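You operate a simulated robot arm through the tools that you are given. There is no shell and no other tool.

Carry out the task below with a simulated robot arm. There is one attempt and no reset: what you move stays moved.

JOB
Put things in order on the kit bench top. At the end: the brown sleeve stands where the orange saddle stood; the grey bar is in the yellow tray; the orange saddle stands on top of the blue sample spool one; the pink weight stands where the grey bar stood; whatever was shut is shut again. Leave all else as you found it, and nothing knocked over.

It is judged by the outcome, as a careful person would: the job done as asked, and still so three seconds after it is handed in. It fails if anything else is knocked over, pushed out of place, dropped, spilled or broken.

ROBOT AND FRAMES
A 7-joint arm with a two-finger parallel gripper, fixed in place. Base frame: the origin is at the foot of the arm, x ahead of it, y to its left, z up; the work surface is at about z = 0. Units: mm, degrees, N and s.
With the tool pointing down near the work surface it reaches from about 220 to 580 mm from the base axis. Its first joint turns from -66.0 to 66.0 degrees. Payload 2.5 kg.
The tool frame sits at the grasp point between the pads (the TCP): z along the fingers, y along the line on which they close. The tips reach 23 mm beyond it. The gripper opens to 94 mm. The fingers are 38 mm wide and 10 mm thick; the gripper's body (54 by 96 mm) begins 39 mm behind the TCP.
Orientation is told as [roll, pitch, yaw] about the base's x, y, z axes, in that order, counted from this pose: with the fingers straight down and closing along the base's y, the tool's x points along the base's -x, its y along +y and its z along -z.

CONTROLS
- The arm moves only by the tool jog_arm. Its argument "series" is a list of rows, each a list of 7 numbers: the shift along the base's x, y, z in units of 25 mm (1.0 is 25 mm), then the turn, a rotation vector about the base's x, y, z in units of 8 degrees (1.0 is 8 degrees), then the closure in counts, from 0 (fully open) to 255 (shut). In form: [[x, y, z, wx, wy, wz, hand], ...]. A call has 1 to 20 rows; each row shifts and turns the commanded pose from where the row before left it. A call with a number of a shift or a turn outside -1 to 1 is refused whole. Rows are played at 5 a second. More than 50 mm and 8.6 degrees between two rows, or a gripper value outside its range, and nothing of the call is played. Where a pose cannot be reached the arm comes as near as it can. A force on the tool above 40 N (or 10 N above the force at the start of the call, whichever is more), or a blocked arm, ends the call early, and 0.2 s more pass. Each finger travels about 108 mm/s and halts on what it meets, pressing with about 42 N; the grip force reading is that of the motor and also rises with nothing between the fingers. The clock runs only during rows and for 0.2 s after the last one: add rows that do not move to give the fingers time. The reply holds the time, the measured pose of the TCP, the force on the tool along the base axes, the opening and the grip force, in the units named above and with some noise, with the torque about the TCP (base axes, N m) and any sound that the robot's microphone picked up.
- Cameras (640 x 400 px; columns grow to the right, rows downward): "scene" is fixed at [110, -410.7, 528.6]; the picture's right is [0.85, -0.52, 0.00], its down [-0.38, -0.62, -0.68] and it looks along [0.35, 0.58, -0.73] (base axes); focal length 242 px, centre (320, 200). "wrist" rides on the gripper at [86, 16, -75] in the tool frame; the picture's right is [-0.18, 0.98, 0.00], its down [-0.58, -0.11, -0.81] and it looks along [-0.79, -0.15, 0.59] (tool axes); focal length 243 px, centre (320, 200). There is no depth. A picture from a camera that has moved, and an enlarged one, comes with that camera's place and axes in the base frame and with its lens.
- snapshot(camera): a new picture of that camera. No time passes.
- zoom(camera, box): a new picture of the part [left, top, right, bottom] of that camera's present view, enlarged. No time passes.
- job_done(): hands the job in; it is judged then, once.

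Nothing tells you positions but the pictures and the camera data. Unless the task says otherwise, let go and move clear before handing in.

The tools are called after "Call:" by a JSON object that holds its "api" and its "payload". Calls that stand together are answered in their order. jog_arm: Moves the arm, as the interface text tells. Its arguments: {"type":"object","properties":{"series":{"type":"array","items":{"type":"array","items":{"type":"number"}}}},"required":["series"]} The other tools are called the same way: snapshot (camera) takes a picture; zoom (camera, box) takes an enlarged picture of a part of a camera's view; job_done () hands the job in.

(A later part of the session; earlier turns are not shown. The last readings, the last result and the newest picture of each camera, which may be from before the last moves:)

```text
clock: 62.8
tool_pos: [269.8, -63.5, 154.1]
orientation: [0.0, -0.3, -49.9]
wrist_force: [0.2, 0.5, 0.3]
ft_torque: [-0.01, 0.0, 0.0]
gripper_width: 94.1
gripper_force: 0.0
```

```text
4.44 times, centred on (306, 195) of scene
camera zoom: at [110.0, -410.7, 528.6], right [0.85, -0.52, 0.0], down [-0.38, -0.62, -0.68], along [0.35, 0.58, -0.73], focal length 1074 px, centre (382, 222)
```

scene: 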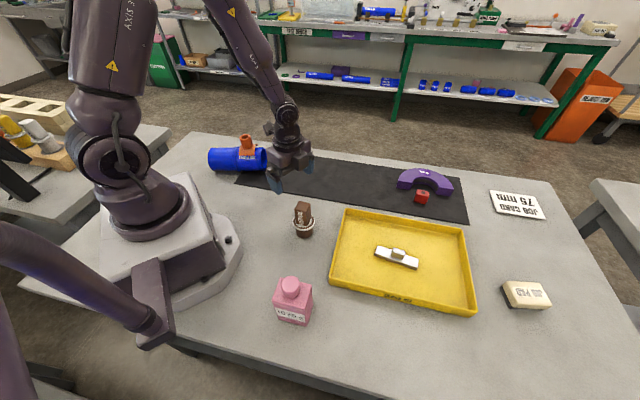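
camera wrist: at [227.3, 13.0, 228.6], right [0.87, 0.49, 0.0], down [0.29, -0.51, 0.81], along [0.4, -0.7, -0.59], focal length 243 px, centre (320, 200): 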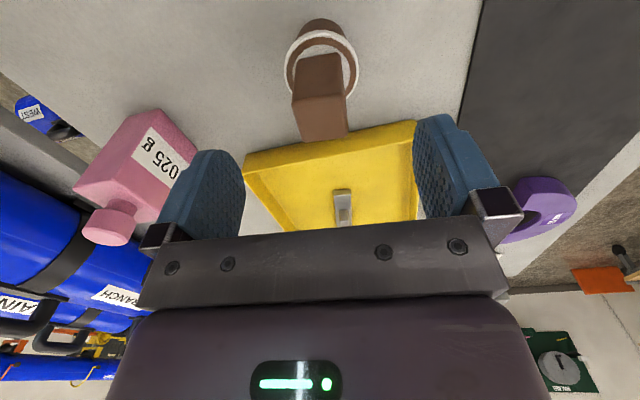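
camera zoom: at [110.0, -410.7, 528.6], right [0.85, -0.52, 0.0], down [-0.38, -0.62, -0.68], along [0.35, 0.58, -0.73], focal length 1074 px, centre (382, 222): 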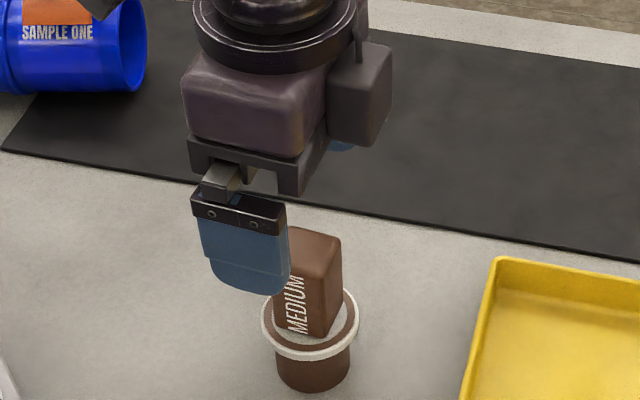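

The upper part is centred between the fingers. I'll descend and check.

Call:
{"api": "jog_arm", "payload": {"series": [[0.05, -0.12, -0.6, 0, 0, 0, 0], [0, 0, -0.8, 0, 0, 0, 0], [0, 0, -0.8, 0, 0, 0, 0], [0, 0, -0.7, 0, 0, 0, 0], [0, 0, 0, 0, 0, 0, 60]]}}

Call:
{"api": "snapshot", "payload": {"camera": "wrist"}}

Call:
{"api": "zoom", "payload": {"camera": "scene", "box": [260, 170, 350, 240]}}

```text
clock: 64.0
tool_pos: [270.4, -67.6, 81.9]
orientation: [-0.1, -0.4, -49.9]
wrist_force: [0.5, 0.9, 0.1]
ft_torque: [-0.02, -0.02, 0.0]
gripper_width: 72.0
gripper_force: 0.1
```

```text
taken
camera wrist: at [228.2, 10.2, 156.7], right [0.87, 0.49, 0.0], down [0.29, -0.51, 0.81], along [0.4, -0.7, -0.59], focal length 243 px, centre (320, 200)
```

wrist: 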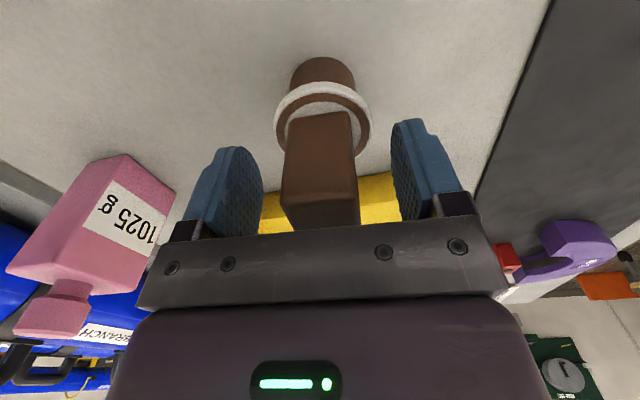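

```text
5.71 times, centred on (305, 205) of scene
camera zoom: at [110.0, -410.7, 528.6], right [0.85, -0.52, 0.0], down [-0.38, -0.62, -0.68], along [0.35, 0.58, -0.73], focal length 1381 px, centre (406, 171)
```

zoom: 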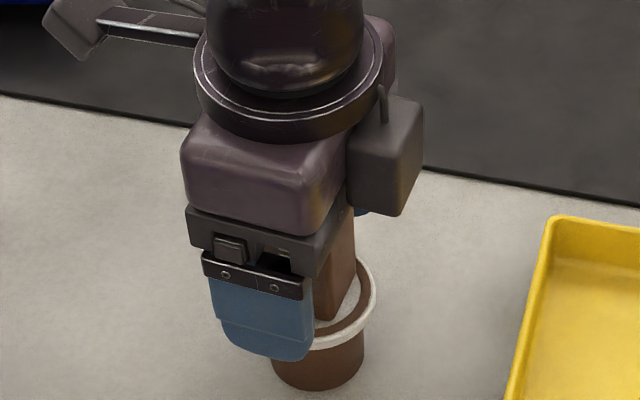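

Good alignment. I'll close gently and test-lift.

Call:
{"api": "jog_arm", "payload": {"series": [[0, 0, 0, 0, 0, 0, 100], [0, 0, 0, 0, 0, 0, 130], [0, 0, 0, 0, 0, 0, 160], [0, 0, 0, 0, 0, 0, 200], [0, 0, 0, 0, 0, 0, 255], [0, 0, 0, 0, 0, 0, 255], [0, 0, 0, 0, 0, 0, 255]]}}

Call:
{"api": "jog_arm", "payload": {"series": [[0, 0, 0.1, 0, 0, 0, 255], [0, 0, 0.15, 0, 0, 0, 255], [0, 0, 0.2, 0, 0, 0, 255], [0, 0, 0.2, 0, 0, 0, 255], [0, 0, 0, 0, 0, 0, 255]]}}

Call:
{"api": "snapshot", "payload": {"camera": "wrist"}}

Call:
{"api": "zoom", "payload": {"camera": "scene", "box": [260, 170, 350, 240]}}

```text
clock: 65.6
tool_pos: [271.7, -66.6, 82.0]
orientation: [-0.1, -0.4, -49.9]
wrist_force: [0.2, -0.6, 1.7]
ft_torque: [0.06, 0.02, 0.03]
gripper_width: 31.5
gripper_force: 41.7
```

```text
clock: 66.8
tool_pos: [271.9, -67.3, 98.5]
orientation: [-0.2, -0.2, -49.9]
wrist_force: [0.2, -0.2, 0.2]
ft_torque: [0.02, -0.03, 0.02]
gripper_width: 31.6
gripper_force: 41.5
```

```text
taken
camera wrist: at [228.8, 10.5, 173.1], right [0.87, 0.49, 0.0], down [0.29, -0.51, 0.81], along [0.4, -0.71, -0.59], focal length 243 px, centre (320, 200)
```

wrist: 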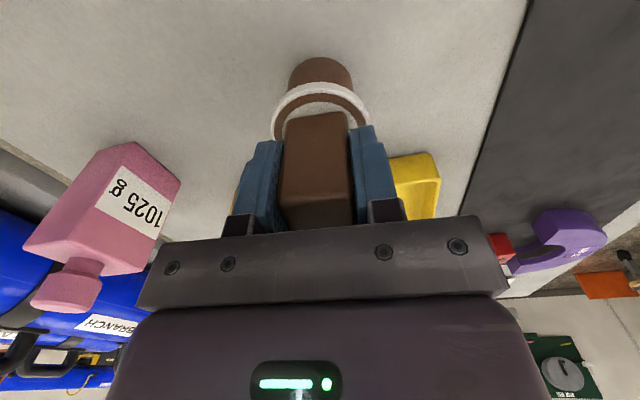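

```text
5.71 times, centred on (305, 205) of scene
camera zoom: at [110.0, -410.7, 528.6], right [0.85, -0.52, 0.0], down [-0.38, -0.62, -0.68], along [0.35, 0.58, -0.73], focal length 1381 px, centre (406, 171)
```

zoom: 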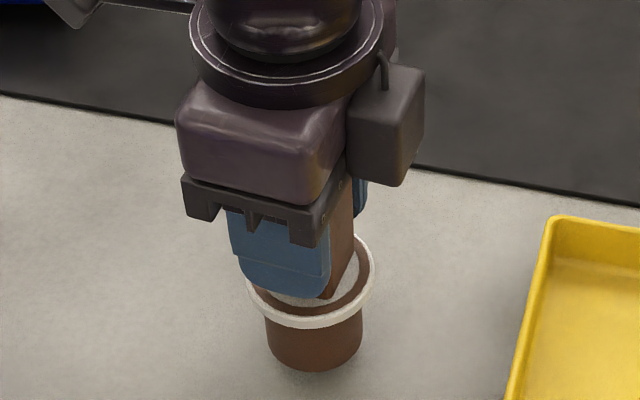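

The whole sleeve lifts as one piece. I'll raise it and carry it to the saddle's original spot at (445,102.5).

Call:
{"api": "jog_arm", "payload": {"series": [[0, 0, 0.3, 0, 0, 0, 255], [0, 0, 0.4, 0, 0, 0, 255], [0, 0, 0.3, 0, 0, 0, 255], [0.2, 0.2, 0.1, 0, 0, 0, 255], [0.434, 0.424, 0, 0, 0, 0, 255], [0.434, 0.424, 0, 0, 0, 0, 255], [0.434, 0.424, 0, 0, 0, 0, 255], [0.434, 0.424, 0, 0, 0, 0, 255], [0.434, 0.424, 0, 0, 0, 0, 255], [0.434, 0.424, 0, 0, 0, 0, 255], [0.434, 0.424, 0, 0, 0, 0, 255], [0.434, 0.424, 0, 0, 0, 0, 255], [0.434, 0.424, 0, 0, 0, 0, 255], [0.434, 0.424, 0, 0, 0, 0, 255], [0.434, 0.424, 0, 0, 0, 0, 255], [0.434, 0.424, 0, 0, 0, 0, 255], [0.434, 0.424, 0, 0, 0, 0, 255], [0.434, 0.424, 0, 0, 0, 0, 255], [0.434, 0.424, 0, 0, 0, 0, 255], [0.2, 0.2, 0, 0, 0, 0, 255]]}}

Call:
{"api": "jog_arm", "payload": {"series": [[0, 0, 0, 0, 0, 0, 255], [0, 0, 0, 0, 0, 0, 255]]}}

Call:
{"api": "zoom", "payload": {"camera": "scene", "box": [275, 115, 387, 195]}}

Call:
{"api": "snapshot", "payload": {"camera": "wrist"}}

```text
clock: 71.0
tool_pos: [442.6, 100.9, 125.3]
orientation: [-0.1, -0.3, -49.9]
wrist_force: [0.3, 0.2, -0.6]
ft_torque: [0.02, 0.03, -0.04]
gripper_width: 31.5
gripper_force: 41.8
```

```text
clock: 71.6
tool_pos: [442.5, 101.8, 126.0]
orientation: [-0.2, -0.4, -49.8]
wrist_force: [0.3, 0.0, -0.4]
ft_torque: [-0.04, -0.03, -0.02]
gripper_width: 31.5
gripper_force: 41.4
```

```text
5.00 times, centred on (331, 155) of scene
camera zoom: at [110.0, -410.7, 528.6], right [0.85, -0.52, 0.0], down [-0.38, -0.62, -0.68], along [0.35, 0.58, -0.73], focal length 1209 px, centre (265, 425)
```

zoom: 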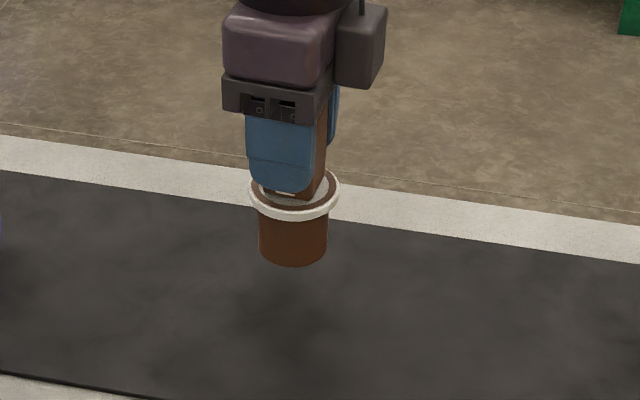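

```text
taken
camera wrist: at [399.5, 178.5, 200.1], right [0.87, 0.49, 0.0], down [0.29, -0.51, 0.81], along [0.4, -0.71, -0.59], focal length 243 px, centre (320, 200)
```

wrist: 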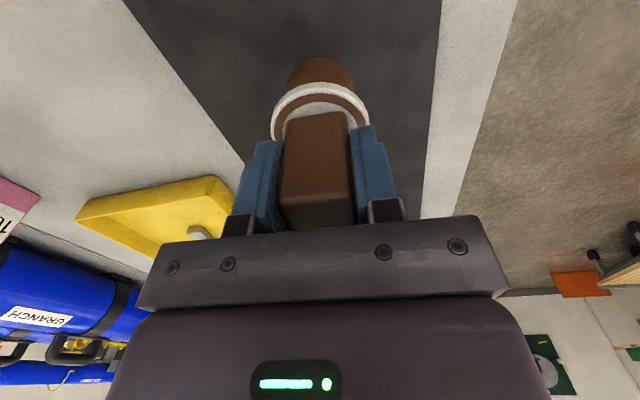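

I'm 2 mm short, so I'll correct that and lower to near contact.

Call:
{"api": "jog_arm", "payload": {"series": [[0.1, 0.03, -0.2, 0, 0, 0, 255], [0, 0, -0.4, 0, 0, 0, 255], [0, 0, -0.4, 0, 0, 0, 255], [0, 0, -0.3, 0, 0, 0, 255], [0, 0, -0.1, 0, 0, 0, 255], [0, 0, 0, 0, 0, 0, 255]]}}

Call:
{"api": "jog_arm", "payload": {"series": [[0, 0, -0.06, 0, 0, 0, 255], [0, 0, -0.06, 0, 0, 0, 255], [0, 0, 0, 0, 0, 0, 255]]}}

Call:
{"api": "zoom", "payload": {"camera": "scene", "box": [275, 115, 387, 195]}}

```text
clock: 73.0
tool_pos: [446.6, 102.8, 91.6]
orientation: [0.0, -0.3, -50.0]
wrist_force: [-1.0, 0.3, -1.2]
ft_torque: [0.0, 0.0, -0.03]
gripper_width: 31.9
gripper_force: 42.1
```

```text
clock: 73.8
tool_pos: [445.9, 102.4, 87.3]
orientation: [-0.3, -0.2, -50.0]
wrist_force: [0.9, 0.7, -1.2]
ft_torque: [-0.03, -0.02, 0.01]
gripper_width: 31.5
gripper_force: 42.5
```

```text
5.00 times, centred on (331, 155) of scene
camera zoom: at [110.0, -410.7, 528.6], right [0.85, -0.52, 0.0], down [-0.38, -0.62, -0.68], along [0.35, 0.58, -0.73], focal length 1209 px, centre (265, 425)
```

zoom: 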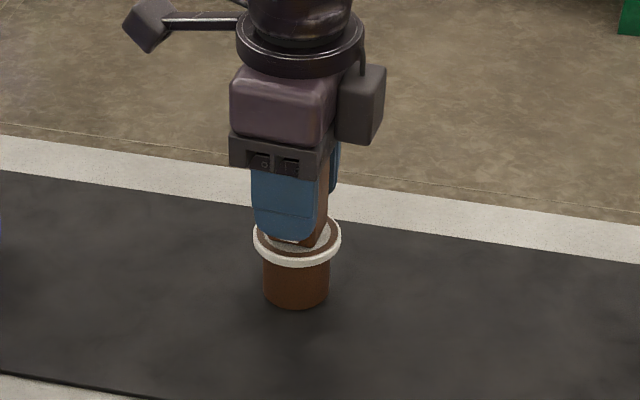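

Comparing pixels with the first picture, the saddle's original centre is about (441.5,103.5), so I'll shift 4 mm left before setting the sleeve down.

Call:
{"api": "jog_arm", "payload": {"series": [[-0.168, 0.052, 0, 0, 0, 0, 255], [0, 0, -0.04, 0, 0, 0, 255], [0, 0, 0, 0, 0, 0, 255]]}}

Call:
{"api": "jog_arm", "payload": {"series": [[0, 0, -0.04, 0, 0, 0, 255], [0, 0, 0, 0, 0, 0, 255]]}}

Call:
{"api": "jog_arm", "payload": {"series": [[0, 0, -0.04, 0, 0, 0, 255], [0, 0, 0, 0, 0, 0, 255]]}}

Call:
{"api": "zoom", "payload": {"camera": "scene", "box": [300, 145, 350, 190]}}

```text
clock: 74.6
tool_pos: [440.8, 103.6, 86.8]
orientation: [-0.1, -0.3, -50.1]
wrist_force: [-2.1, 0.1, 4.5]
ft_torque: [0.03, 0.08, 0.04]
gripper_width: 31.6
gripper_force: 42.4
```

```text
clock: 75.2
tool_pos: [441.0, 103.4, 86.7]
orientation: [-0.1, -0.2, -49.9]
wrist_force: [-10.0, -1.5, 19.2]
ft_torque: [-0.07, 0.56, 0.06]
gripper_width: 31.5
gripper_force: 41.9
```

```text
clock: 75.8
tool_pos: [441.8, 103.0, 86.3]
orientation: [-0.2, -0.3, -50.0]
wrist_force: [-3.2, -0.4, 7.7]
ft_torque: [-0.01, 0.09, 0.03]
gripper_width: 31.4
gripper_force: 42.0
stopped in row 2: the force on the tool passed its limit at 40 N (the readings are from after the stop); the commanded pose is now the measured one
```

```text
8.89 times, centred on (325, 168) of scene
camera zoom: at [110.0, -410.7, 528.6], right [0.85, -0.52, 0.0], down [-0.38, -0.62, -0.68], along [0.35, 0.58, -0.73], focal length 2149 px, centre (276, 489)
```

zoom: 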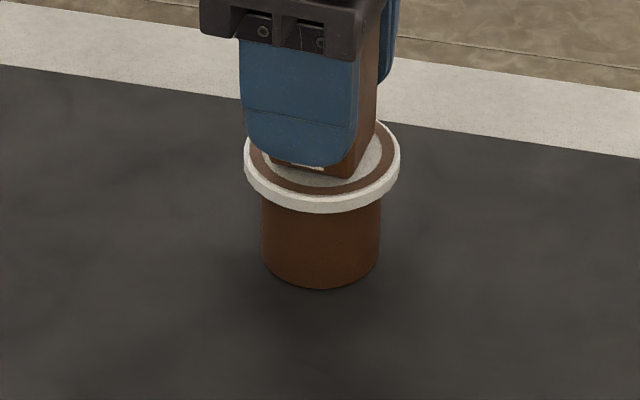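

The sleeve is standing within about 3 mm of the original spot. I'll release and rise straight up.

Call:
{"api": "jog_arm", "payload": {"series": [[0, 0, 0.02, 0, 0, 0, 255], [0, 0, 0, 0, 0, 0, 165], [0, 0, 0, 0, 0, 0, 150], [0, 0, 0, 0, 0, 0, 120], [0, 0, 0, 0, 0, 0, 80], [0, 0, 0.2, 0, 0, 0, 60], [0, 0, 0.6, 0, 0, 0, 60], [0, 0, 0.9, 0, 0, 0, 60], [0, 0, 0.9, 0, 0, 0, 60], [0, 0, 0.9, 0, 0, 0, 60], [0, 0, 0, 0, 0, 0, 60]]}}

Call:
{"api": "snapshot", "payload": {"camera": "scene"}}

Call:
{"api": "zoom", "payload": {"camera": "scene", "box": [230, 160, 330, 340]}}

```text
clock: 78.2
tool_pos: [442.6, 103.2, 175.0]
orientation: [0.0, -0.3, -50.0]
wrist_force: [0.0, -0.6, -0.3]
ft_torque: [0.01, -0.02, 0.0]
gripper_width: 71.8
gripper_force: 0.1
```

```text
taken
```

scene: 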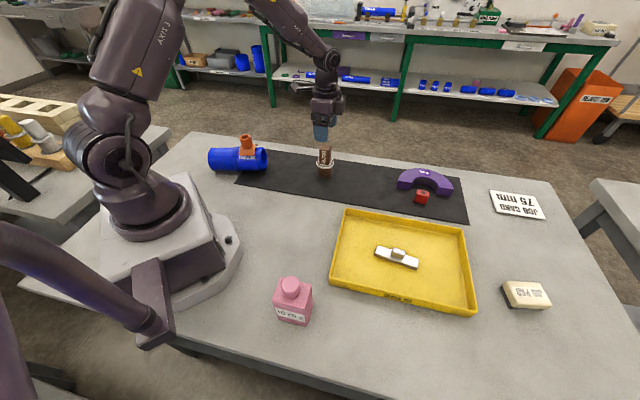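

```text
2.22 times, centred on (280, 250) of scene
camera zoom: at [110.0, -410.7, 528.6], right [0.85, -0.52, 0.0], down [-0.38, -0.62, -0.68], along [0.35, 0.58, -0.73], focal length 537 px, centre (409, 89)
```

zoom: 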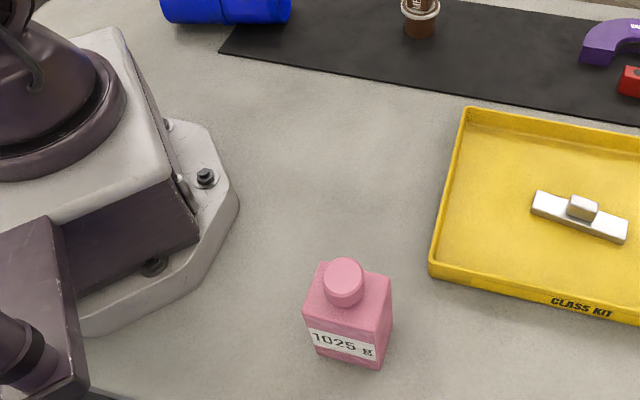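

The sleeve stands well. The tray looks slightly shifted from the first picture, so I'll measure that.

Call:
{"api": "zoom", "payload": {"camera": "scene", "box": [330, 150, 426, 220]}}

Call:
{"api": "zoom", "payload": {"camera": "scene", "box": [240, 190, 400, 340]}}

Call:
{"api": "zoom", "payload": {"camera": "scene", "box": [440, 160, 600, 330]}}

```text
5.71 times, centred on (378, 185) of scene
camera zoom: at [110.0, -410.7, 528.6], right [0.85, -0.52, 0.0], down [-0.38, -0.62, -0.68], along [0.35, 0.58, -0.73], focal length 1381 px, centre (-11, 286)
```

zoom: 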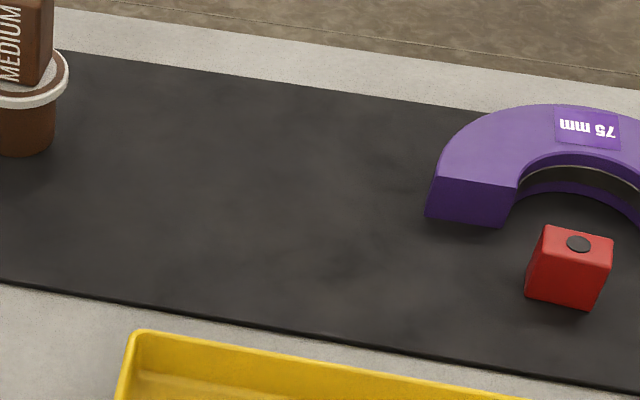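

```text
2.67 times, centred on (320, 265) of scene
camera zoom: at [110.0, -410.7, 528.6], right [0.85, -0.52, 0.0], down [-0.38, -0.62, -0.68], along [0.35, 0.58, -0.73], focal length 645 px, centre (320, 27)
```

zoom: 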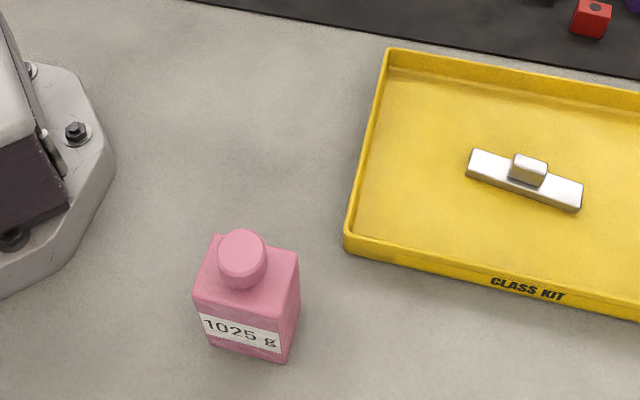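

```text
2.35 times, centred on (520, 245) of scene
camera zoom: at [110.0, -410.7, 528.6], right [0.85, -0.52, 0.0], down [-0.38, -0.62, -0.68], along [0.35, 0.58, -0.73], focal length 569 px, centre (-151, 94)
```

zoom: 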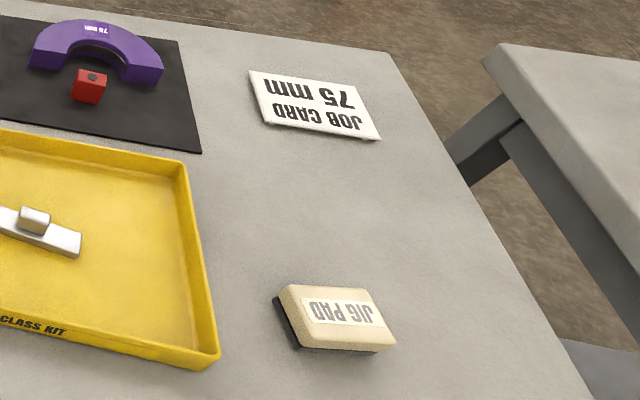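

The tray got dragged about 11 mm along the closing direction when the fingers opened on its floor. I'll push it back later, after the pink weight. First I'll look at the weight closely.

Call:
{"api": "zoom", "payload": {"camera": "scene", "box": [262, 268, 326, 332]}}

Call:
{"api": "snapshot", "payload": {"camera": "wrist"}}

```text
6.25 times, centred on (294, 300) of scene
camera zoom: at [110.0, -410.7, 528.6], right [0.85, -0.52, 0.0], down [-0.38, -0.62, -0.68], along [0.35, 0.58, -0.73], focal length 1511 px, centre (482, -425)
```

zoom: 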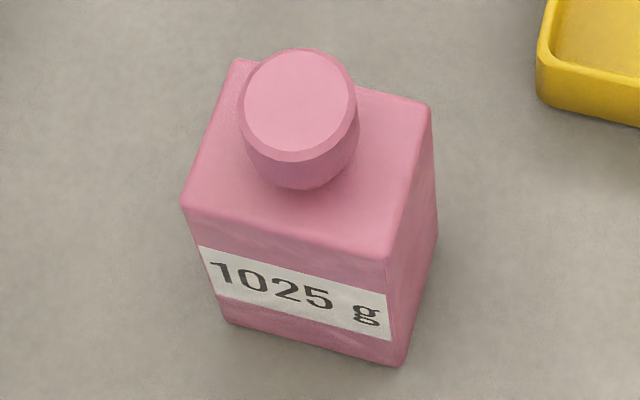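

```text
taken
camera wrist: at [400.0, 179.7, 249.7], right [0.87, 0.49, 0.0], down [0.29, -0.51, 0.81], along [0.4, -0.7, -0.59], focal length 243 px, centre (320, 200)
```

wrist: 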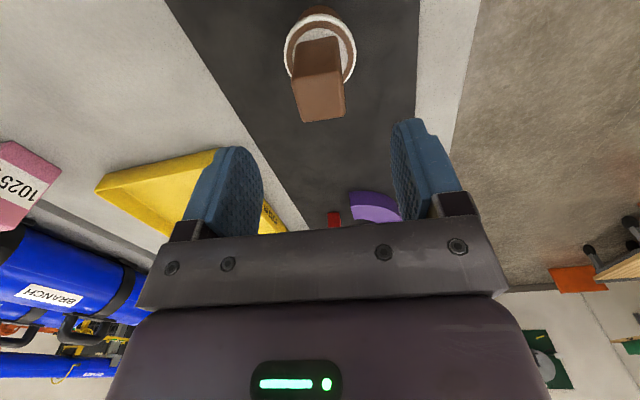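

The weight's body is about 61×44×97 mm with its knob reaching z≈137, centred near (156.5,-236). I'll go above it with the fingers closing across the 44 mm side.

Call:
{"api": "jog_arm", "payload": {"series": [[0, 0, 0.6, 0, 0, 0, 0], [-0.636, -0.754, 0.5, 0, 0, 0.04, 0], [-0.636, -0.754, 0, 0, 0, 0.04, 0], [-0.636, -0.754, 0, 0, 0, 0.04, 0], [-0.636, -0.754, 0, 0, 0, 0.04, 0], [-0.636, -0.754, 0, 0, 0, 0.04, 0], [-0.636, -0.754, 0, 0, 0, 0.04, 0], [-0.636, -0.754, 0, 0, 0, 0.04, 0], [-0.636, -0.754, 0, 0, 0, 0.04, 0], [-0.636, -0.754, 0, 0, 0, 0.04, 0], [-0.636, -0.754, 0, 0, 0, 0.04, 0], [-0.636, -0.754, 0, 0, 0, 0.04, 0], [-0.636, -0.754, 0, 0, 0, 0.04, 0], [-0.636, -0.754, 0, 0, 0, 0.04, 0], [-0.636, -0.754, 0, 0, 0, 0.04, 0], [-0.636, -0.754, 0, 0, 0, 0.04, 0], [-0.636, -0.754, 0, 0, 0, 0.04, 0], [-0.4, -0.5, 0, 0, 0, 0.04, 0], [0, 0, 0, 0, 0, 0, 0]]}}

Call:
{"api": "snapshot", "payload": {"camera": "wrist"}}

Call:
{"api": "snapshot", "payload": {"camera": "scene"}}

```text
clock: 82.2
tool_pos: [174.4, -212.1, 201.0]
orientation: [0.0, -0.3, -44.5]
wrist_force: [0.7, -0.3, 0.1]
ft_torque: [0.01, 0.0, -0.01]
gripper_width: 94.4
gripper_force: 0.0
```

```text
taken
camera wrist: at [124.8, -139.0, 275.2], right [0.82, 0.57, 0.0], down [0.34, -0.48, 0.81], along [0.46, -0.66, -0.59], focal length 243 px, centre (320, 200)
```

wrist: 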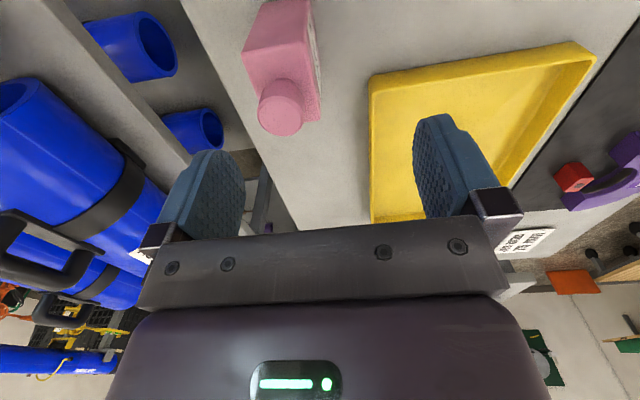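

```text
taken
```

scene: 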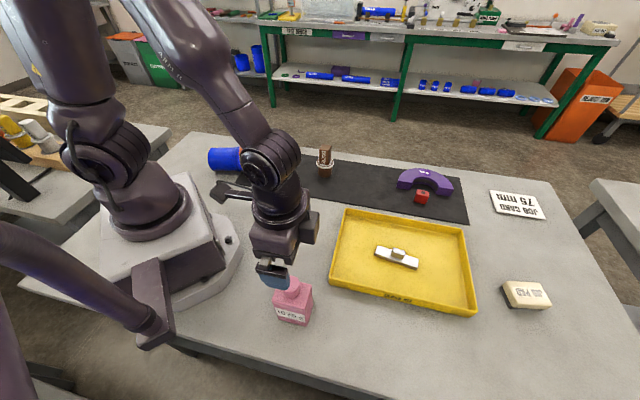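

The knob is offset from the tool, so I'll shift over to about (157,-234).

Call:
{"api": "jog_arm", "payload": {"series": [[-0.35, -0.45, 0, 0, 0, 0, 0], [-0.35, -0.43, 0, 0, 0, 0, 0], [0, 0, 0, 0, 0, 0, 0]]}}

Call:
{"api": "snapshot", "payload": {"camera": "wrist"}}

Call:
{"api": "zoom", "payload": {"camera": "scene", "box": [222, 230, 350, 332]}}

```text
clock: 83.0
tool_pos: [158.3, -232.7, 200.3]
orientation: [-0.1, -0.3, -44.5]
wrist_force: [0.3, 1.4, -0.9]
ft_torque: [0.01, 0.01, 0.0]
gripper_width: 94.4
gripper_force: 0.2
```

```text
taken
camera wrist: at [109.2, -159.0, 275.4], right [0.82, 0.57, 0.0], down [0.34, -0.48, 0.81], along [0.46, -0.66, -0.59], focal length 243 px, centre (320, 200)
```

wrist: 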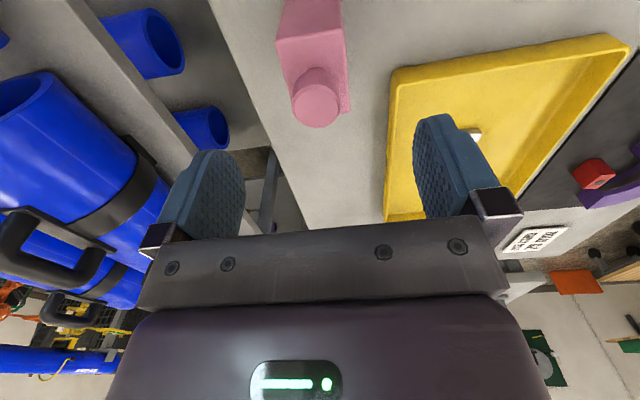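

```text
3.92 times, centred on (286, 281) of scene
camera zoom: at [110.0, -410.7, 528.6], right [0.85, -0.52, 0.0], down [-0.38, -0.62, -0.68], along [0.35, 0.58, -0.73], focal length 948 px, centre (453, -118)
```

zoom: 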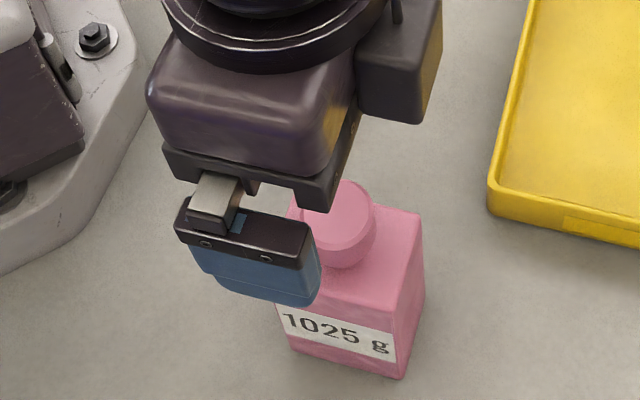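

Centred now. I'll descend around the body's upper part.

Call:
{"api": "jog_arm", "payload": {"series": [[-0.05, -0.03, -0.7, 0, 0, 0, 0], [0, 0, -0.8, 0, 0, 0, 0], [0, 0, -0.8, 0, 0, 0, 0], [0, 0, -0.8, 0, 0, 0, 0], [0, 0, -0.7, 0, 0, 0, 0], [0, 0, 0, 0, 0, 0, 0]]}}

Call:
{"api": "snapshot", "payload": {"camera": "wrist"}}

Call:
{"api": "zoom", "payload": {"camera": "scene", "box": [222, 230, 350, 332]}}

```text
clock: 84.4
tool_pos: [160.3, -235.6, 106.2]
orientation: [-0.1, -0.2, -44.5]
wrist_force: [0.1, -0.2, 0.1]
ft_torque: [0.03, -0.03, -0.01]
gripper_width: 93.9
gripper_force: 0.0
```

```text
taken
camera wrist: at [111.0, -161.9, 181.3], right [0.82, 0.57, 0.0], down [0.34, -0.48, 0.81], along [0.46, -0.66, -0.59], focal length 243 px, centre (320, 200)
```

wrist: 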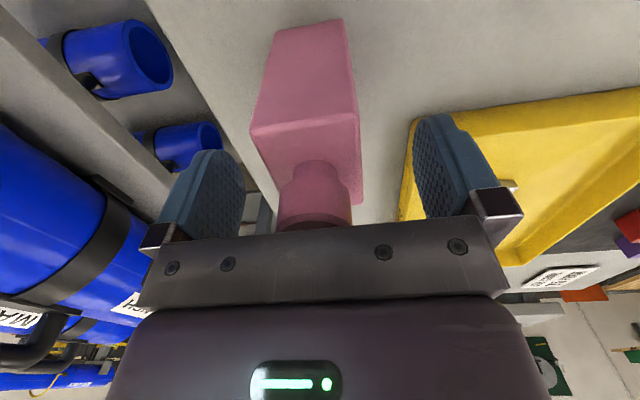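

```text
3.92 times, centred on (286, 281) of scene
camera zoom: at [110.0, -410.7, 528.6], right [0.85, -0.52, 0.0], down [-0.38, -0.62, -0.68], along [0.35, 0.58, -0.73], focal length 948 px, centre (453, -118)
```

zoom: 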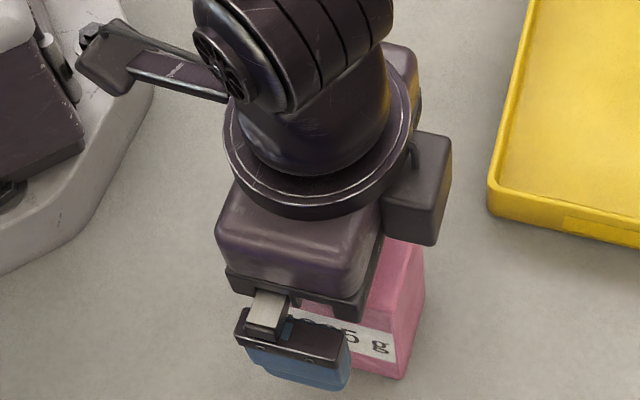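

The body is centred between the fingers. I'll lower 3 mm more, checking that the knob doesn't touch the palm.

Call:
{"api": "jog_arm", "payload": {"series": [[0, 0, -0.06, 0, 0, 0, 0], [0, 0, -0.06, 0, 0, 0, 0], [0, 0, 0, 0, 0, 0, 0]]}}

Call:
{"api": "zoom", "payload": {"camera": "wrist", "box": [220, 100, 420, 240]}}

```text
clock: 85.2
tool_pos: [160.2, -234.3, 104.2]
orientation: [-0.1, -0.3, -44.5]
wrist_force: [-0.1, 0.1, -0.5]
ft_torque: [-0.03, 0.01, 0.01]
gripper_width: 93.9
gripper_force: 0.0
```

```text
2.86 times, centred on (320, 170) of wrist
camera zoom: at [110.4, -161.4, 178.2], right [0.82, 0.57, 0.0], down [0.34, -0.48, 0.81], along [0.46, -0.66, -0.59], focal length 693 px, centre (320, 286)
```

zoom: 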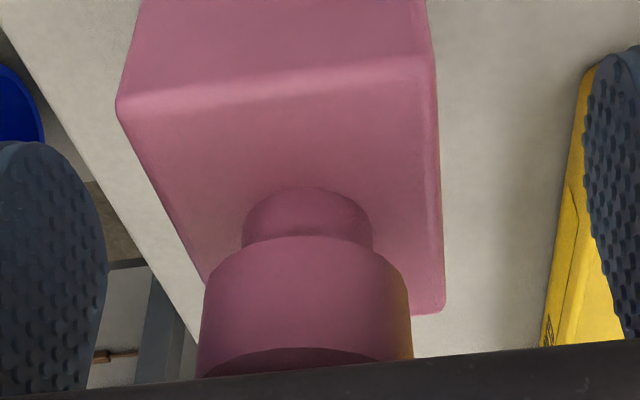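

The knob top appears to be near z≈130, so there's room. I'll go 7 mm lower for a better hold, then close gently.

Call:
{"api": "jog_arm", "payload": {"series": [[0, 0, -0.1, 0, 0, 0, 0], [0, 0, -0.1, 0, 0, 0, 0], [0, 0, -0.08, 0, 0, 0, 0], [0, 0, 0, 0, 0, 0, 0]]}}

Call:
{"api": "jog_arm", "payload": {"series": [[0, 0, 0, 0, 0, 0, 50], [0, 0, 0, 0, 0, 0, 80], [0, 0, 0, 0, 0, 0, 105], [0, 0, 0, 0, 0, 0, 125], [0, 0, 0, 0, 0, 0, 150], [0, 0, 0, 0, 0, 0, 255], [0, 0, 0, 0, 0, 0, 255], [0, 0, 0, 0, 0, 0, 255]]}}

Call:
{"api": "snapshot", "payload": {"camera": "wrist"}}

```text
clock: 86.2
tool_pos: [158.3, -234.2, 97.5]
orientation: [-0.1, -0.4, -44.5]
wrist_force: [-0.3, 0.1, -0.5]
ft_torque: [-0.04, -0.04, -0.02]
gripper_width: 93.8
gripper_force: 0.1
```

```text
clock: 88.0
tool_pos: [159.7, -234.4, 96.9]
orientation: [-0.1, -0.3, -44.5]
wrist_force: [-1.8, -3.2, 1.6]
ft_torque: [-0.44, -0.23, -0.15]
gripper_width: 46.1
gripper_force: 42.2
```

```text
taken
camera wrist: at [109.6, -162.0, 171.5], right [0.82, 0.57, 0.0], down [0.34, -0.48, 0.81], along [0.46, -0.66, -0.59], focal length 243 px, centre (320, 200)
```

wrist: 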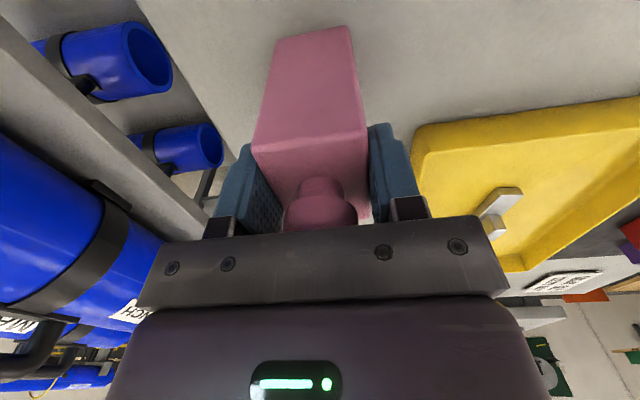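

Gripped at 46 mm. I'll test-lift slowly.

Call:
{"api": "jog_arm", "payload": {"series": [[0, 0, 0.05, 0, 0, 0, 255], [0, 0, 0.08, 0, 0, 0, 255], [0, 0, 0.1, 0, 0, 0, 255], [0, 0, 0.12, 0, 0, 0, 255], [0, 0, 0.1, 0, 0, 0, 255], [0, 0, 0, 0, 0, 0, 255]]}}

Call:
{"api": "snapshot", "payload": {"camera": "wrist"}}

Call:
{"api": "zoom", "payload": {"camera": "scene", "box": [222, 230, 350, 332]}}

```text
clock: 89.4
tool_pos: [159.5, -234.4, 107.1]
orientation: [-0.1, -0.2, -44.5]
wrist_force: [0.2, -0.5, -10.5]
ft_torque: [-0.01, 0.02, 0.01]
gripper_width: 45.8
gripper_force: 41.7
```

```text
taken
camera wrist: at [109.4, -161.4, 182.5], right [0.82, 0.57, 0.0], down [0.34, -0.48, 0.81], along [0.46, -0.66, -0.59], focal length 243 px, centre (320, 200)
```

wrist: 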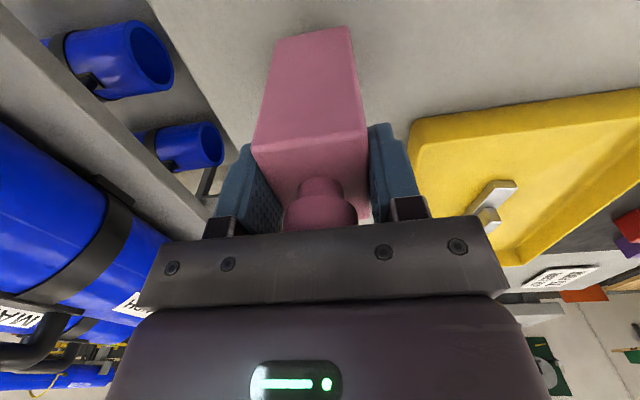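

```text
3.92 times, centred on (286, 281) of scene
camera zoom: at [110.0, -410.7, 528.5], right [0.85, -0.52, 0.0], down [-0.38, -0.62, -0.68], along [0.35, 0.59, -0.73], focal length 948 px, centre (453, -118)
```

zoom: 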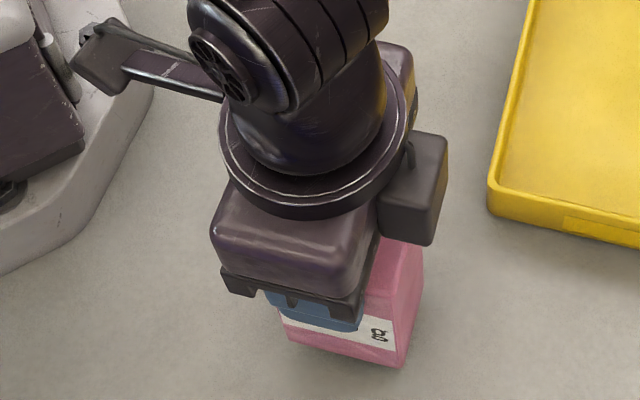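

The weight is held firmly (10.5 N). I'll raise it above the tray height and carry it slowly to the bar's old spot.

Call:
{"api": "jog_arm", "payload": {"series": [[0, 0, 0.2, 0, 0, 0, 255], [0, 0, 0.3, 0, 0, 0, 255], [0, 0, 0.4, 0, 0, 0, 255], [0, 0, 0.4, 0, 0, 0, 255], [0, 0, 0.3, 0, 0, 0, 255], [0, 0, 0.2, 0, 0, 0, 255], [0.2, 0.098, 0.1, 0, 0, 0, 255], [0.35, 0.171, 0, 0, 0, 0, 255], [0.486, 0.237, 0, 0, 0, 0, 255], [0.486, 0.237, 0, 0, 0, 0, 255], [0.486, 0.237, 0, 0, 0, 0, 255], [0.486, 0.237, 0, 0, 0, 0, 255], [0.486, 0.237, 0, 0, 0, 0, 255], [0.486, 0.237, 0, 0, 0, 0, 255], [0.486, 0.237, 0, 0, 0, 0, 255], [0.486, 0.237, 0, 0, 0, 0, 255], [0.486, 0.237, 0, 0, 0, 0, 255], [0.486, 0.237, 0, 0, 0, 0, 255], [0.486, 0.237, 0, 0, 0, 0, 255], [0.3, 0.15, 0, 0, 0, 0, 255]]}}

Call:
{"api": "snapshot", "payload": {"camera": "scene"}}

```text
clock: 93.6
tool_pos: [314.4, -159.4, 155.7]
orientation: [-0.1, -0.2, -44.5]
wrist_force: [0.1, 1.5, -10.4]
ft_torque: [0.02, 0.06, 0.03]
gripper_width: 45.8
gripper_force: 42.4
```

```text
taken
```

scene: 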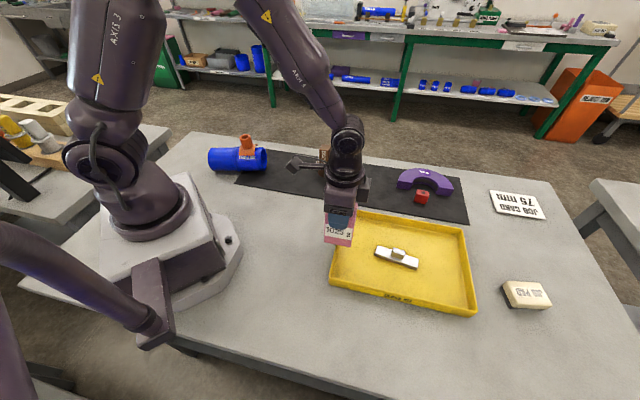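

Call:
{"api": "jog_arm", "payload": {"series": [[0.25, 0.12, 0, 0, 0, 0, 255], [0.49, 0.2425, 0, 0, 0, 0, 255], [0.49, 0.2425, 0, 0, 0, 0, 255], [0.49, 0.2425, 0, 0, 0, 0, 255], [0.49, 0.2425, 0, 0, 0, 0, 255], [0.49, 0.2425, 0, 0, 0, 0, 255], [0.49, 0.2425, 0, 0, 0, 0, 255], [0.49, 0.2425, 0, 0, 0, 0, 255], [0.49, 0.2425, 0, 0, 0, 0, 255], [0.49, 0.2425, 0, 0, 0, 0, 255], [0.49, 0.2425, 0, 0, 0, 0, 255], [0.49, 0.2425, 0, 0, 0, 0, 255], [0.49, 0.2425, 0, 0, 0, 0, 255], [0.49, 0.2425, 0, 0, 0, 0, 255], [0.3, 0.15, 0, 0, 0, 0, 255], [0.2, 0.09, 0, 0, 0, 0, 255], [0, 0, 0, 0, 0, 0, 255], [0, 0, 0, 0, 0, 0, 255]]}}

Call:
{"api": "snapshot", "payload": {"camera": "scene"}}

Call:
{"api": "snapshot", "payload": {"camera": "wrist"}}

```text
clock: 97.4
tool_pos: [491.9, -69.4, 155.9]
orientation: [-0.1, -0.3, -44.5]
wrist_force: [-0.4, 0.6, -10.4]
ft_torque: [0.0, 0.01, 0.0]
gripper_width: 46.1
gripper_force: 41.7
```

```text
taken
```

scene: 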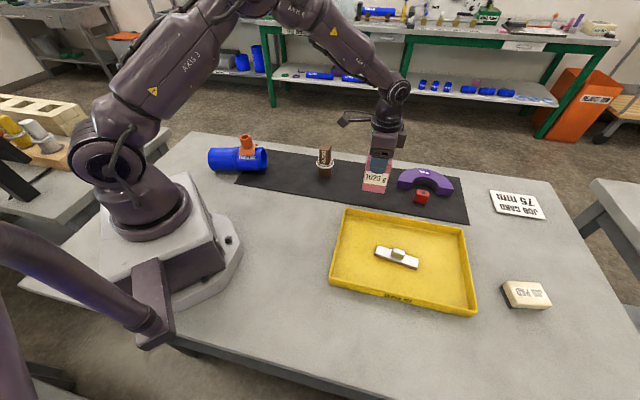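

```text
taken
camera wrist: at [442.4, 3.0, 230.7], right [0.82, 0.57, 0.0], down [0.34, -0.48, 0.81], along [0.46, -0.66, -0.59], focal length 243 px, centre (320, 200)
```

wrist: 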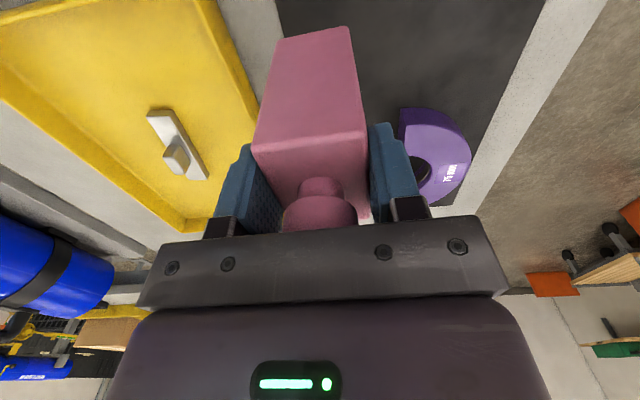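

I'm nearly over the spot, so I'll fine-shift and lower to just above the mat.

Call:
{"api": "jog_arm", "payload": {"series": [[0.15, 0.02, -0.2, 0, 0, 0, 255], [0.15, 0.02, -0.4, 0, 0, 0, 255], [0, 0, -0.4, 0, 0, 0, 255], [0, 0, -0.4, 0, 0, 0, 255], [0, 0, -0.3, 0, 0, 0, 255], [0, 0, -0.2, 0, 0, 0, 255], [0, 0, 0, 0, 0, 0, 255]]}}

Call:
{"api": "zoom", "payload": {"camera": "scene", "box": [330, 140, 426, 220]}}

```text
clock: 99.0
tool_pos: [500.0, -70.4, 106.9]
orientation: [0.0, -0.3, -44.5]
wrist_force: [0.6, -0.2, -10.8]
ft_torque: [0.01, 0.0, 0.02]
gripper_width: 45.7
gripper_force: 42.1
```

```text
5.00 times, centred on (378, 180) of scene
camera zoom: at [110.0, -410.7, 528.5], right [0.85, -0.52, 0.0], down [-0.38, -0.62, -0.68], along [0.35, 0.58, -0.73], focal length 1209 px, centre (30, 300)
```

zoom: 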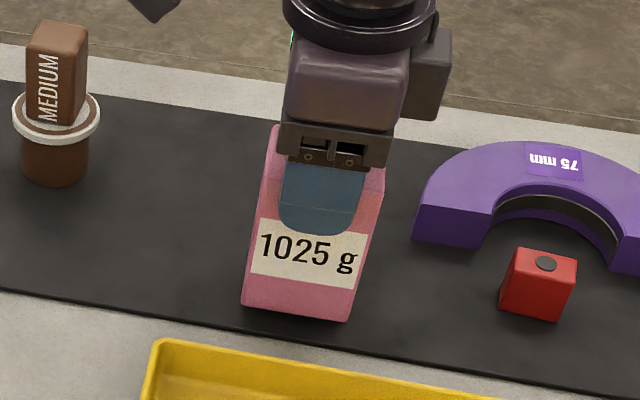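

I'm within about 6 mm. I'll correct by (-2,+3.5) mm and set it down with force checks.

Call:
{"api": "jog_arm", "payload": {"series": [[-0.08, 0.14, 0, 0, 0, 0, 255], [0, 0, -0.1, 0, 0, 0, 255], [0, 0, -0.06, 0, 0, 0, 255], [0, 0, 0, 0, 0, 0, 255]]}}

Call:
{"api": "jog_arm", "payload": {"series": [[0, 0, -0.04, 0, 0, 0, 255], [0, 0, -0.04, 0, 0, 0, 255], [0, 0, 0, 0, 0, 0, 255]]}}

```text
clock: 100.0
tool_pos: [497.7, -66.6, 103.0]
orientation: [-0.1, -0.2, -44.5]
wrist_force: [0.2, 0.2, -10.2]
ft_torque: [0.0, 0.0, -0.01]
gripper_width: 45.9
gripper_force: 42.1
```

```text
clock: 100.8
tool_pos: [498.5, -67.1, 100.8]
orientation: [-0.1, -0.3, -44.4]
wrist_force: [-1.8, 0.2, -5.2]
ft_torque: [-0.04, -0.11, -0.04]
gripper_width: 45.7
gripper_force: 41.6
```

Contact is starting (the load dropped to 5 N). I'll go one more fine step.

Call:
{"api": "jog_arm", "payload": {"series": [[0, 0, -0.025, 0, 0, 0, 255], [0, 0, 0, 0, 0, 0, 255]]}}

Call:
{"api": "zoom", "payload": {"camera": "scene", "box": [330, 140, 426, 220]}}

```text
clock: 101.4
tool_pos: [497.3, -65.8, 101.1]
orientation: [-0.1, -0.3, -44.5]
wrist_force: [-6.1, -1.2, 3.8]
ft_torque: [-0.11, 0.01, -0.07]
gripper_width: 46.0
gripper_force: 41.8
```

```text
5.00 times, centred on (378, 180) of scene
camera zoom: at [110.0, -410.7, 528.6], right [0.85, -0.52, 0.0], down [-0.38, -0.62, -0.68], along [0.35, 0.58, -0.73], focal length 1209 px, centre (30, 300)
```

zoom: 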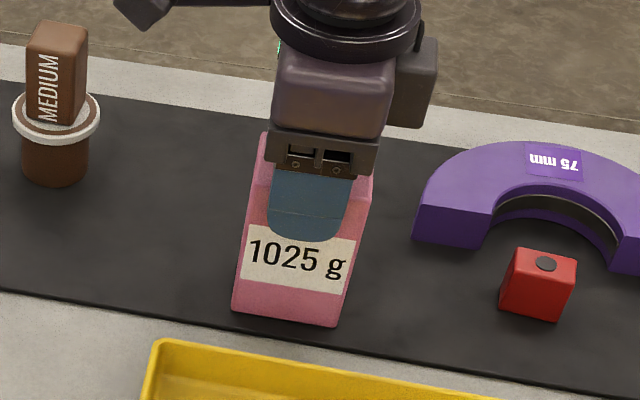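

The weight is resting on the mat. I'll open slowly and rise straight up.

Call:
{"api": "jog_arm", "payload": {"series": [[0, 0, 0, 0, 0, 0, 128], [0, 0, 0, 0, 0, 0, 122], [0, 0, 0, 0, 0, 0, 110], [0, 0, 0, 0, 0, 0, 80], [0, 0, 0, 0, 0, 0, 50], [0, 0, 0.2, 0, 0, 0, 40], [0, 0, 0.5, 0, 0, 0, 40], [0, 0, 0.8, 0, 0, 0, 40], [0, 0, 0.8, 0, 0, 0, 40], [0, 0, 0.8, 0, 0, 0, 40], [0, 0, 0.8, 0, 0, 0, 40], [0, 0, 0, 0, 0, 0, 40]]}}

Call:
{"api": "snapshot", "payload": {"camera": "scene"}}

Call:
{"api": "snapshot", "payload": {"camera": "wrist"}}

```text
clock: 104.0
tool_pos: [497.6, -65.6, 198.8]
orientation: [-0.1, -0.3, -44.5]
wrist_force: [0.7, -0.7, 0.1]
ft_torque: [-0.01, -0.02, 0.01]
gripper_width: 79.1
gripper_force: 0.0
```

```text
taken
```

scene: 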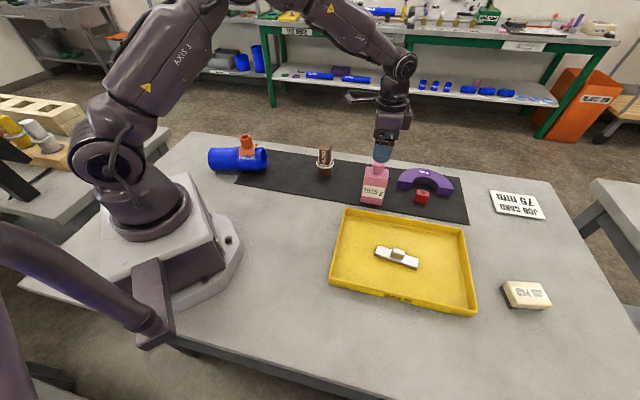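

```text
taken
camera wrist: at [447.9, 7.0, 273.3], right [0.82, 0.57, 0.0], down [0.34, -0.48, 0.81], along [0.46, -0.66, -0.59], focal length 243 px, centre (320, 200)
```

wrist: 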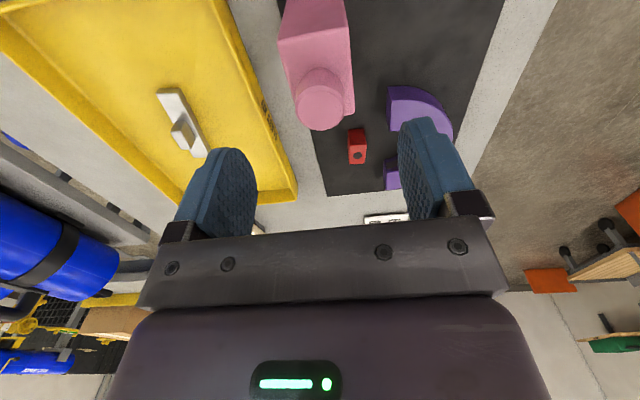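

The weight stands in the bar's place. Now I'll restore the tray: with fingers closed, I'll go inside it near the middle of its front wall and nudge it back about 11 mm.

Call:
{"api": "jog_arm", "payload": {"series": [[-0.355, -0.777, 0, 0, 0, 0, 255], [-0.355, -0.777, 0, 0, 0, 0, 255], [-0.355, -0.777, 0, 0, 0, 0, 255], [-0.355, -0.777, 0, 0, 0, 0, 255], [-0.355, -0.777, 0, 0, 0, 0, 255], [-0.355, -0.777, 0, 0, 0, 0, 255], [-0.355, -0.777, 0, 0, 0, 0, 255], [-0.355, -0.777, 0, 0, 0, 0, 255], [-0.355, -0.777, 0, 0, 0, 0, 255], [-0.355, -0.777, 0, 0, 0, 0, 255], [-0.355, -0.777, 0, 0, 0, 0, 255], [-0.355, -0.777, 0, 0, 0, 0, 255], [0, 0, -0.8, 0, 0, 0.1, 255], [0, 0, -0.8, 0, 0, 0, 255], [0, 0, -0.8, 0, 0, 0, 255], [0, 0, -0.8, 0, 0, 0, 255], [0, 0, 0, 0, 0, 0, 255]]}}

Call:
{"api": "snapshot", "payload": {"camera": "scene"}}

Call:
{"api": "snapshot", "payload": {"camera": "wrist"}}

```text
clock: 107.6
tool_pos: [392.3, -298.6, 118.0]
orientation: [0.0, -0.3, -43.6]
wrist_force: [0.1, -0.1, -0.4]
ft_torque: [0.01, 0.0, 0.03]
gripper_width: 0.0
gripper_force: 42.2
```

```text
taken
```

scene: 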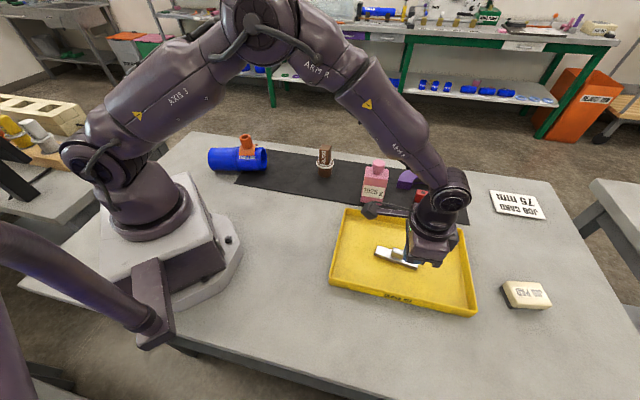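

```text
taken
camera wrist: at [341.7, -226.6, 192.4], right [0.81, 0.58, 0.0], down [0.34, -0.48, 0.81], along [0.47, -0.66, -0.59], focal length 243 px, centre (320, 200)
```

wrist: 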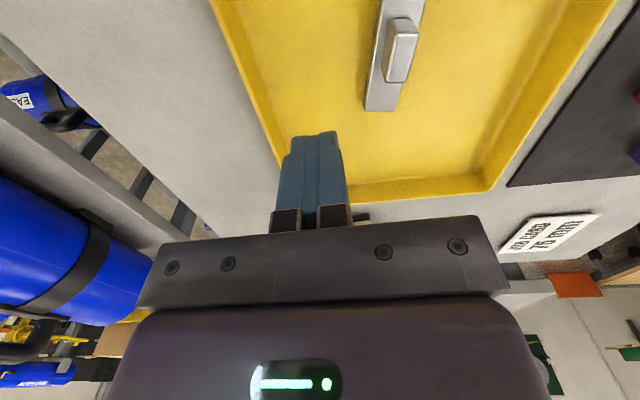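

The finger pair is over clear tray floor. I'll lower to tip height z≈15, above the floor and below the rim.

Call:
{"api": "jog_arm", "payload": {"series": [[0, 0, -0.8, 0, 0, 0, 255], [0, 0, -0.8, 0, 0, 0, 255], [0, 0, -0.8, 0, 0, 0, 255], [0, 0, -0.7, 0, 0, 0, 255], [0, 0, 0, 0, 0, 0, 255]]}}

Call:
{"api": "snapshot", "payload": {"camera": "wrist"}}

Call:
{"api": "zoom", "payload": {"camera": "scene", "box": [320, 200, 480, 330]}}

```text
clock: 108.8
tool_pos: [392.1, -297.9, 40.2]
orientation: [-0.1, -0.3, -43.7]
wrist_force: [0.1, 0.4, 0.2]
ft_torque: [0.03, 0.0, 0.02]
gripper_width: 0.0
gripper_force: 41.9
```

```text
taken
camera wrist: at [342.2, -226.1, 115.7], right [0.81, 0.58, 0.0], down [0.34, -0.48, 0.81], along [0.47, -0.66, -0.59], focal length 243 px, centre (320, 200)
```

wrist: 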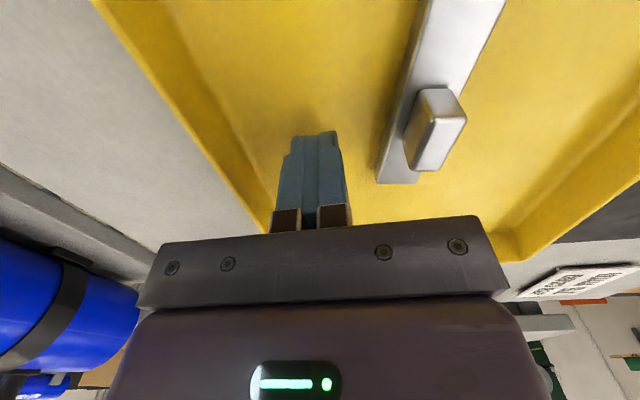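

```text
3.08 times, centred on (400, 265) of scene
camera zoom: at [110.0, -410.7, 528.6], right [0.85, -0.52, 0.0], down [-0.38, -0.62, -0.68], along [0.35, 0.58, -0.73], focal length 744 px, centre (74, 0)
```

zoom: 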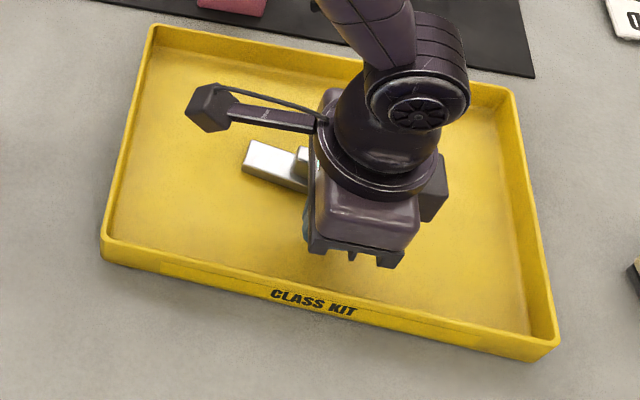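

Call:
{"api": "jog_arm", "payload": {"series": [[0, 0, -0.12, 0, 0, 0, 255], [-0.2, -0.21, 0, 0, 0, 0, 255], [-0.2, -0.21, 0, 0, 0, 0, 255], [-0.15, -0.16, 0, 0, 0, 0, 255], [0, 0, 0, 0, 0, 0, 255]]}}

Call:
{"api": "snapshot", "payload": {"camera": "wrist"}}

Call:
{"api": "zoom", "payload": {"camera": "scene", "box": [320, 200, 480, 330]}}

```text
clock: 110.0
tool_pos: [377.4, -312.6, 38.0]
orientation: [0.0, -0.3, -43.7]
wrist_force: [-0.4, 0.2, -0.7]
ft_torque: [0.02, 0.02, 0.0]
gripper_width: 0.0
gripper_force: 42.1
```

```text
taken
camera wrist: at [327.3, -240.5, 112.3], right [0.81, 0.58, 0.0], down [0.34, -0.48, 0.81], along [0.47, -0.66, -0.59], focal length 243 px, centre (320, 200)
```

wrist: 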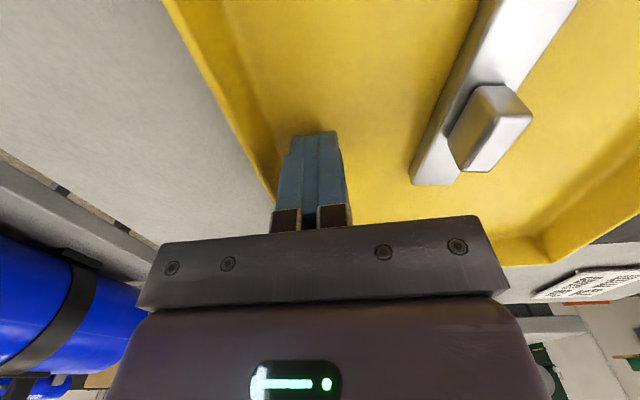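

```text
3.08 times, centred on (400, 265) of scene
camera zoom: at [110.0, -410.7, 528.6], right [0.85, -0.52, 0.0], down [-0.38, -0.62, -0.68], along [0.35, 0.58, -0.73], focal length 744 px, centre (74, 0)
```

zoom: 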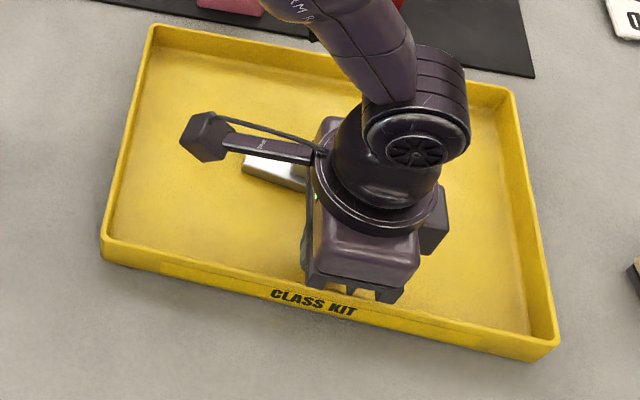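

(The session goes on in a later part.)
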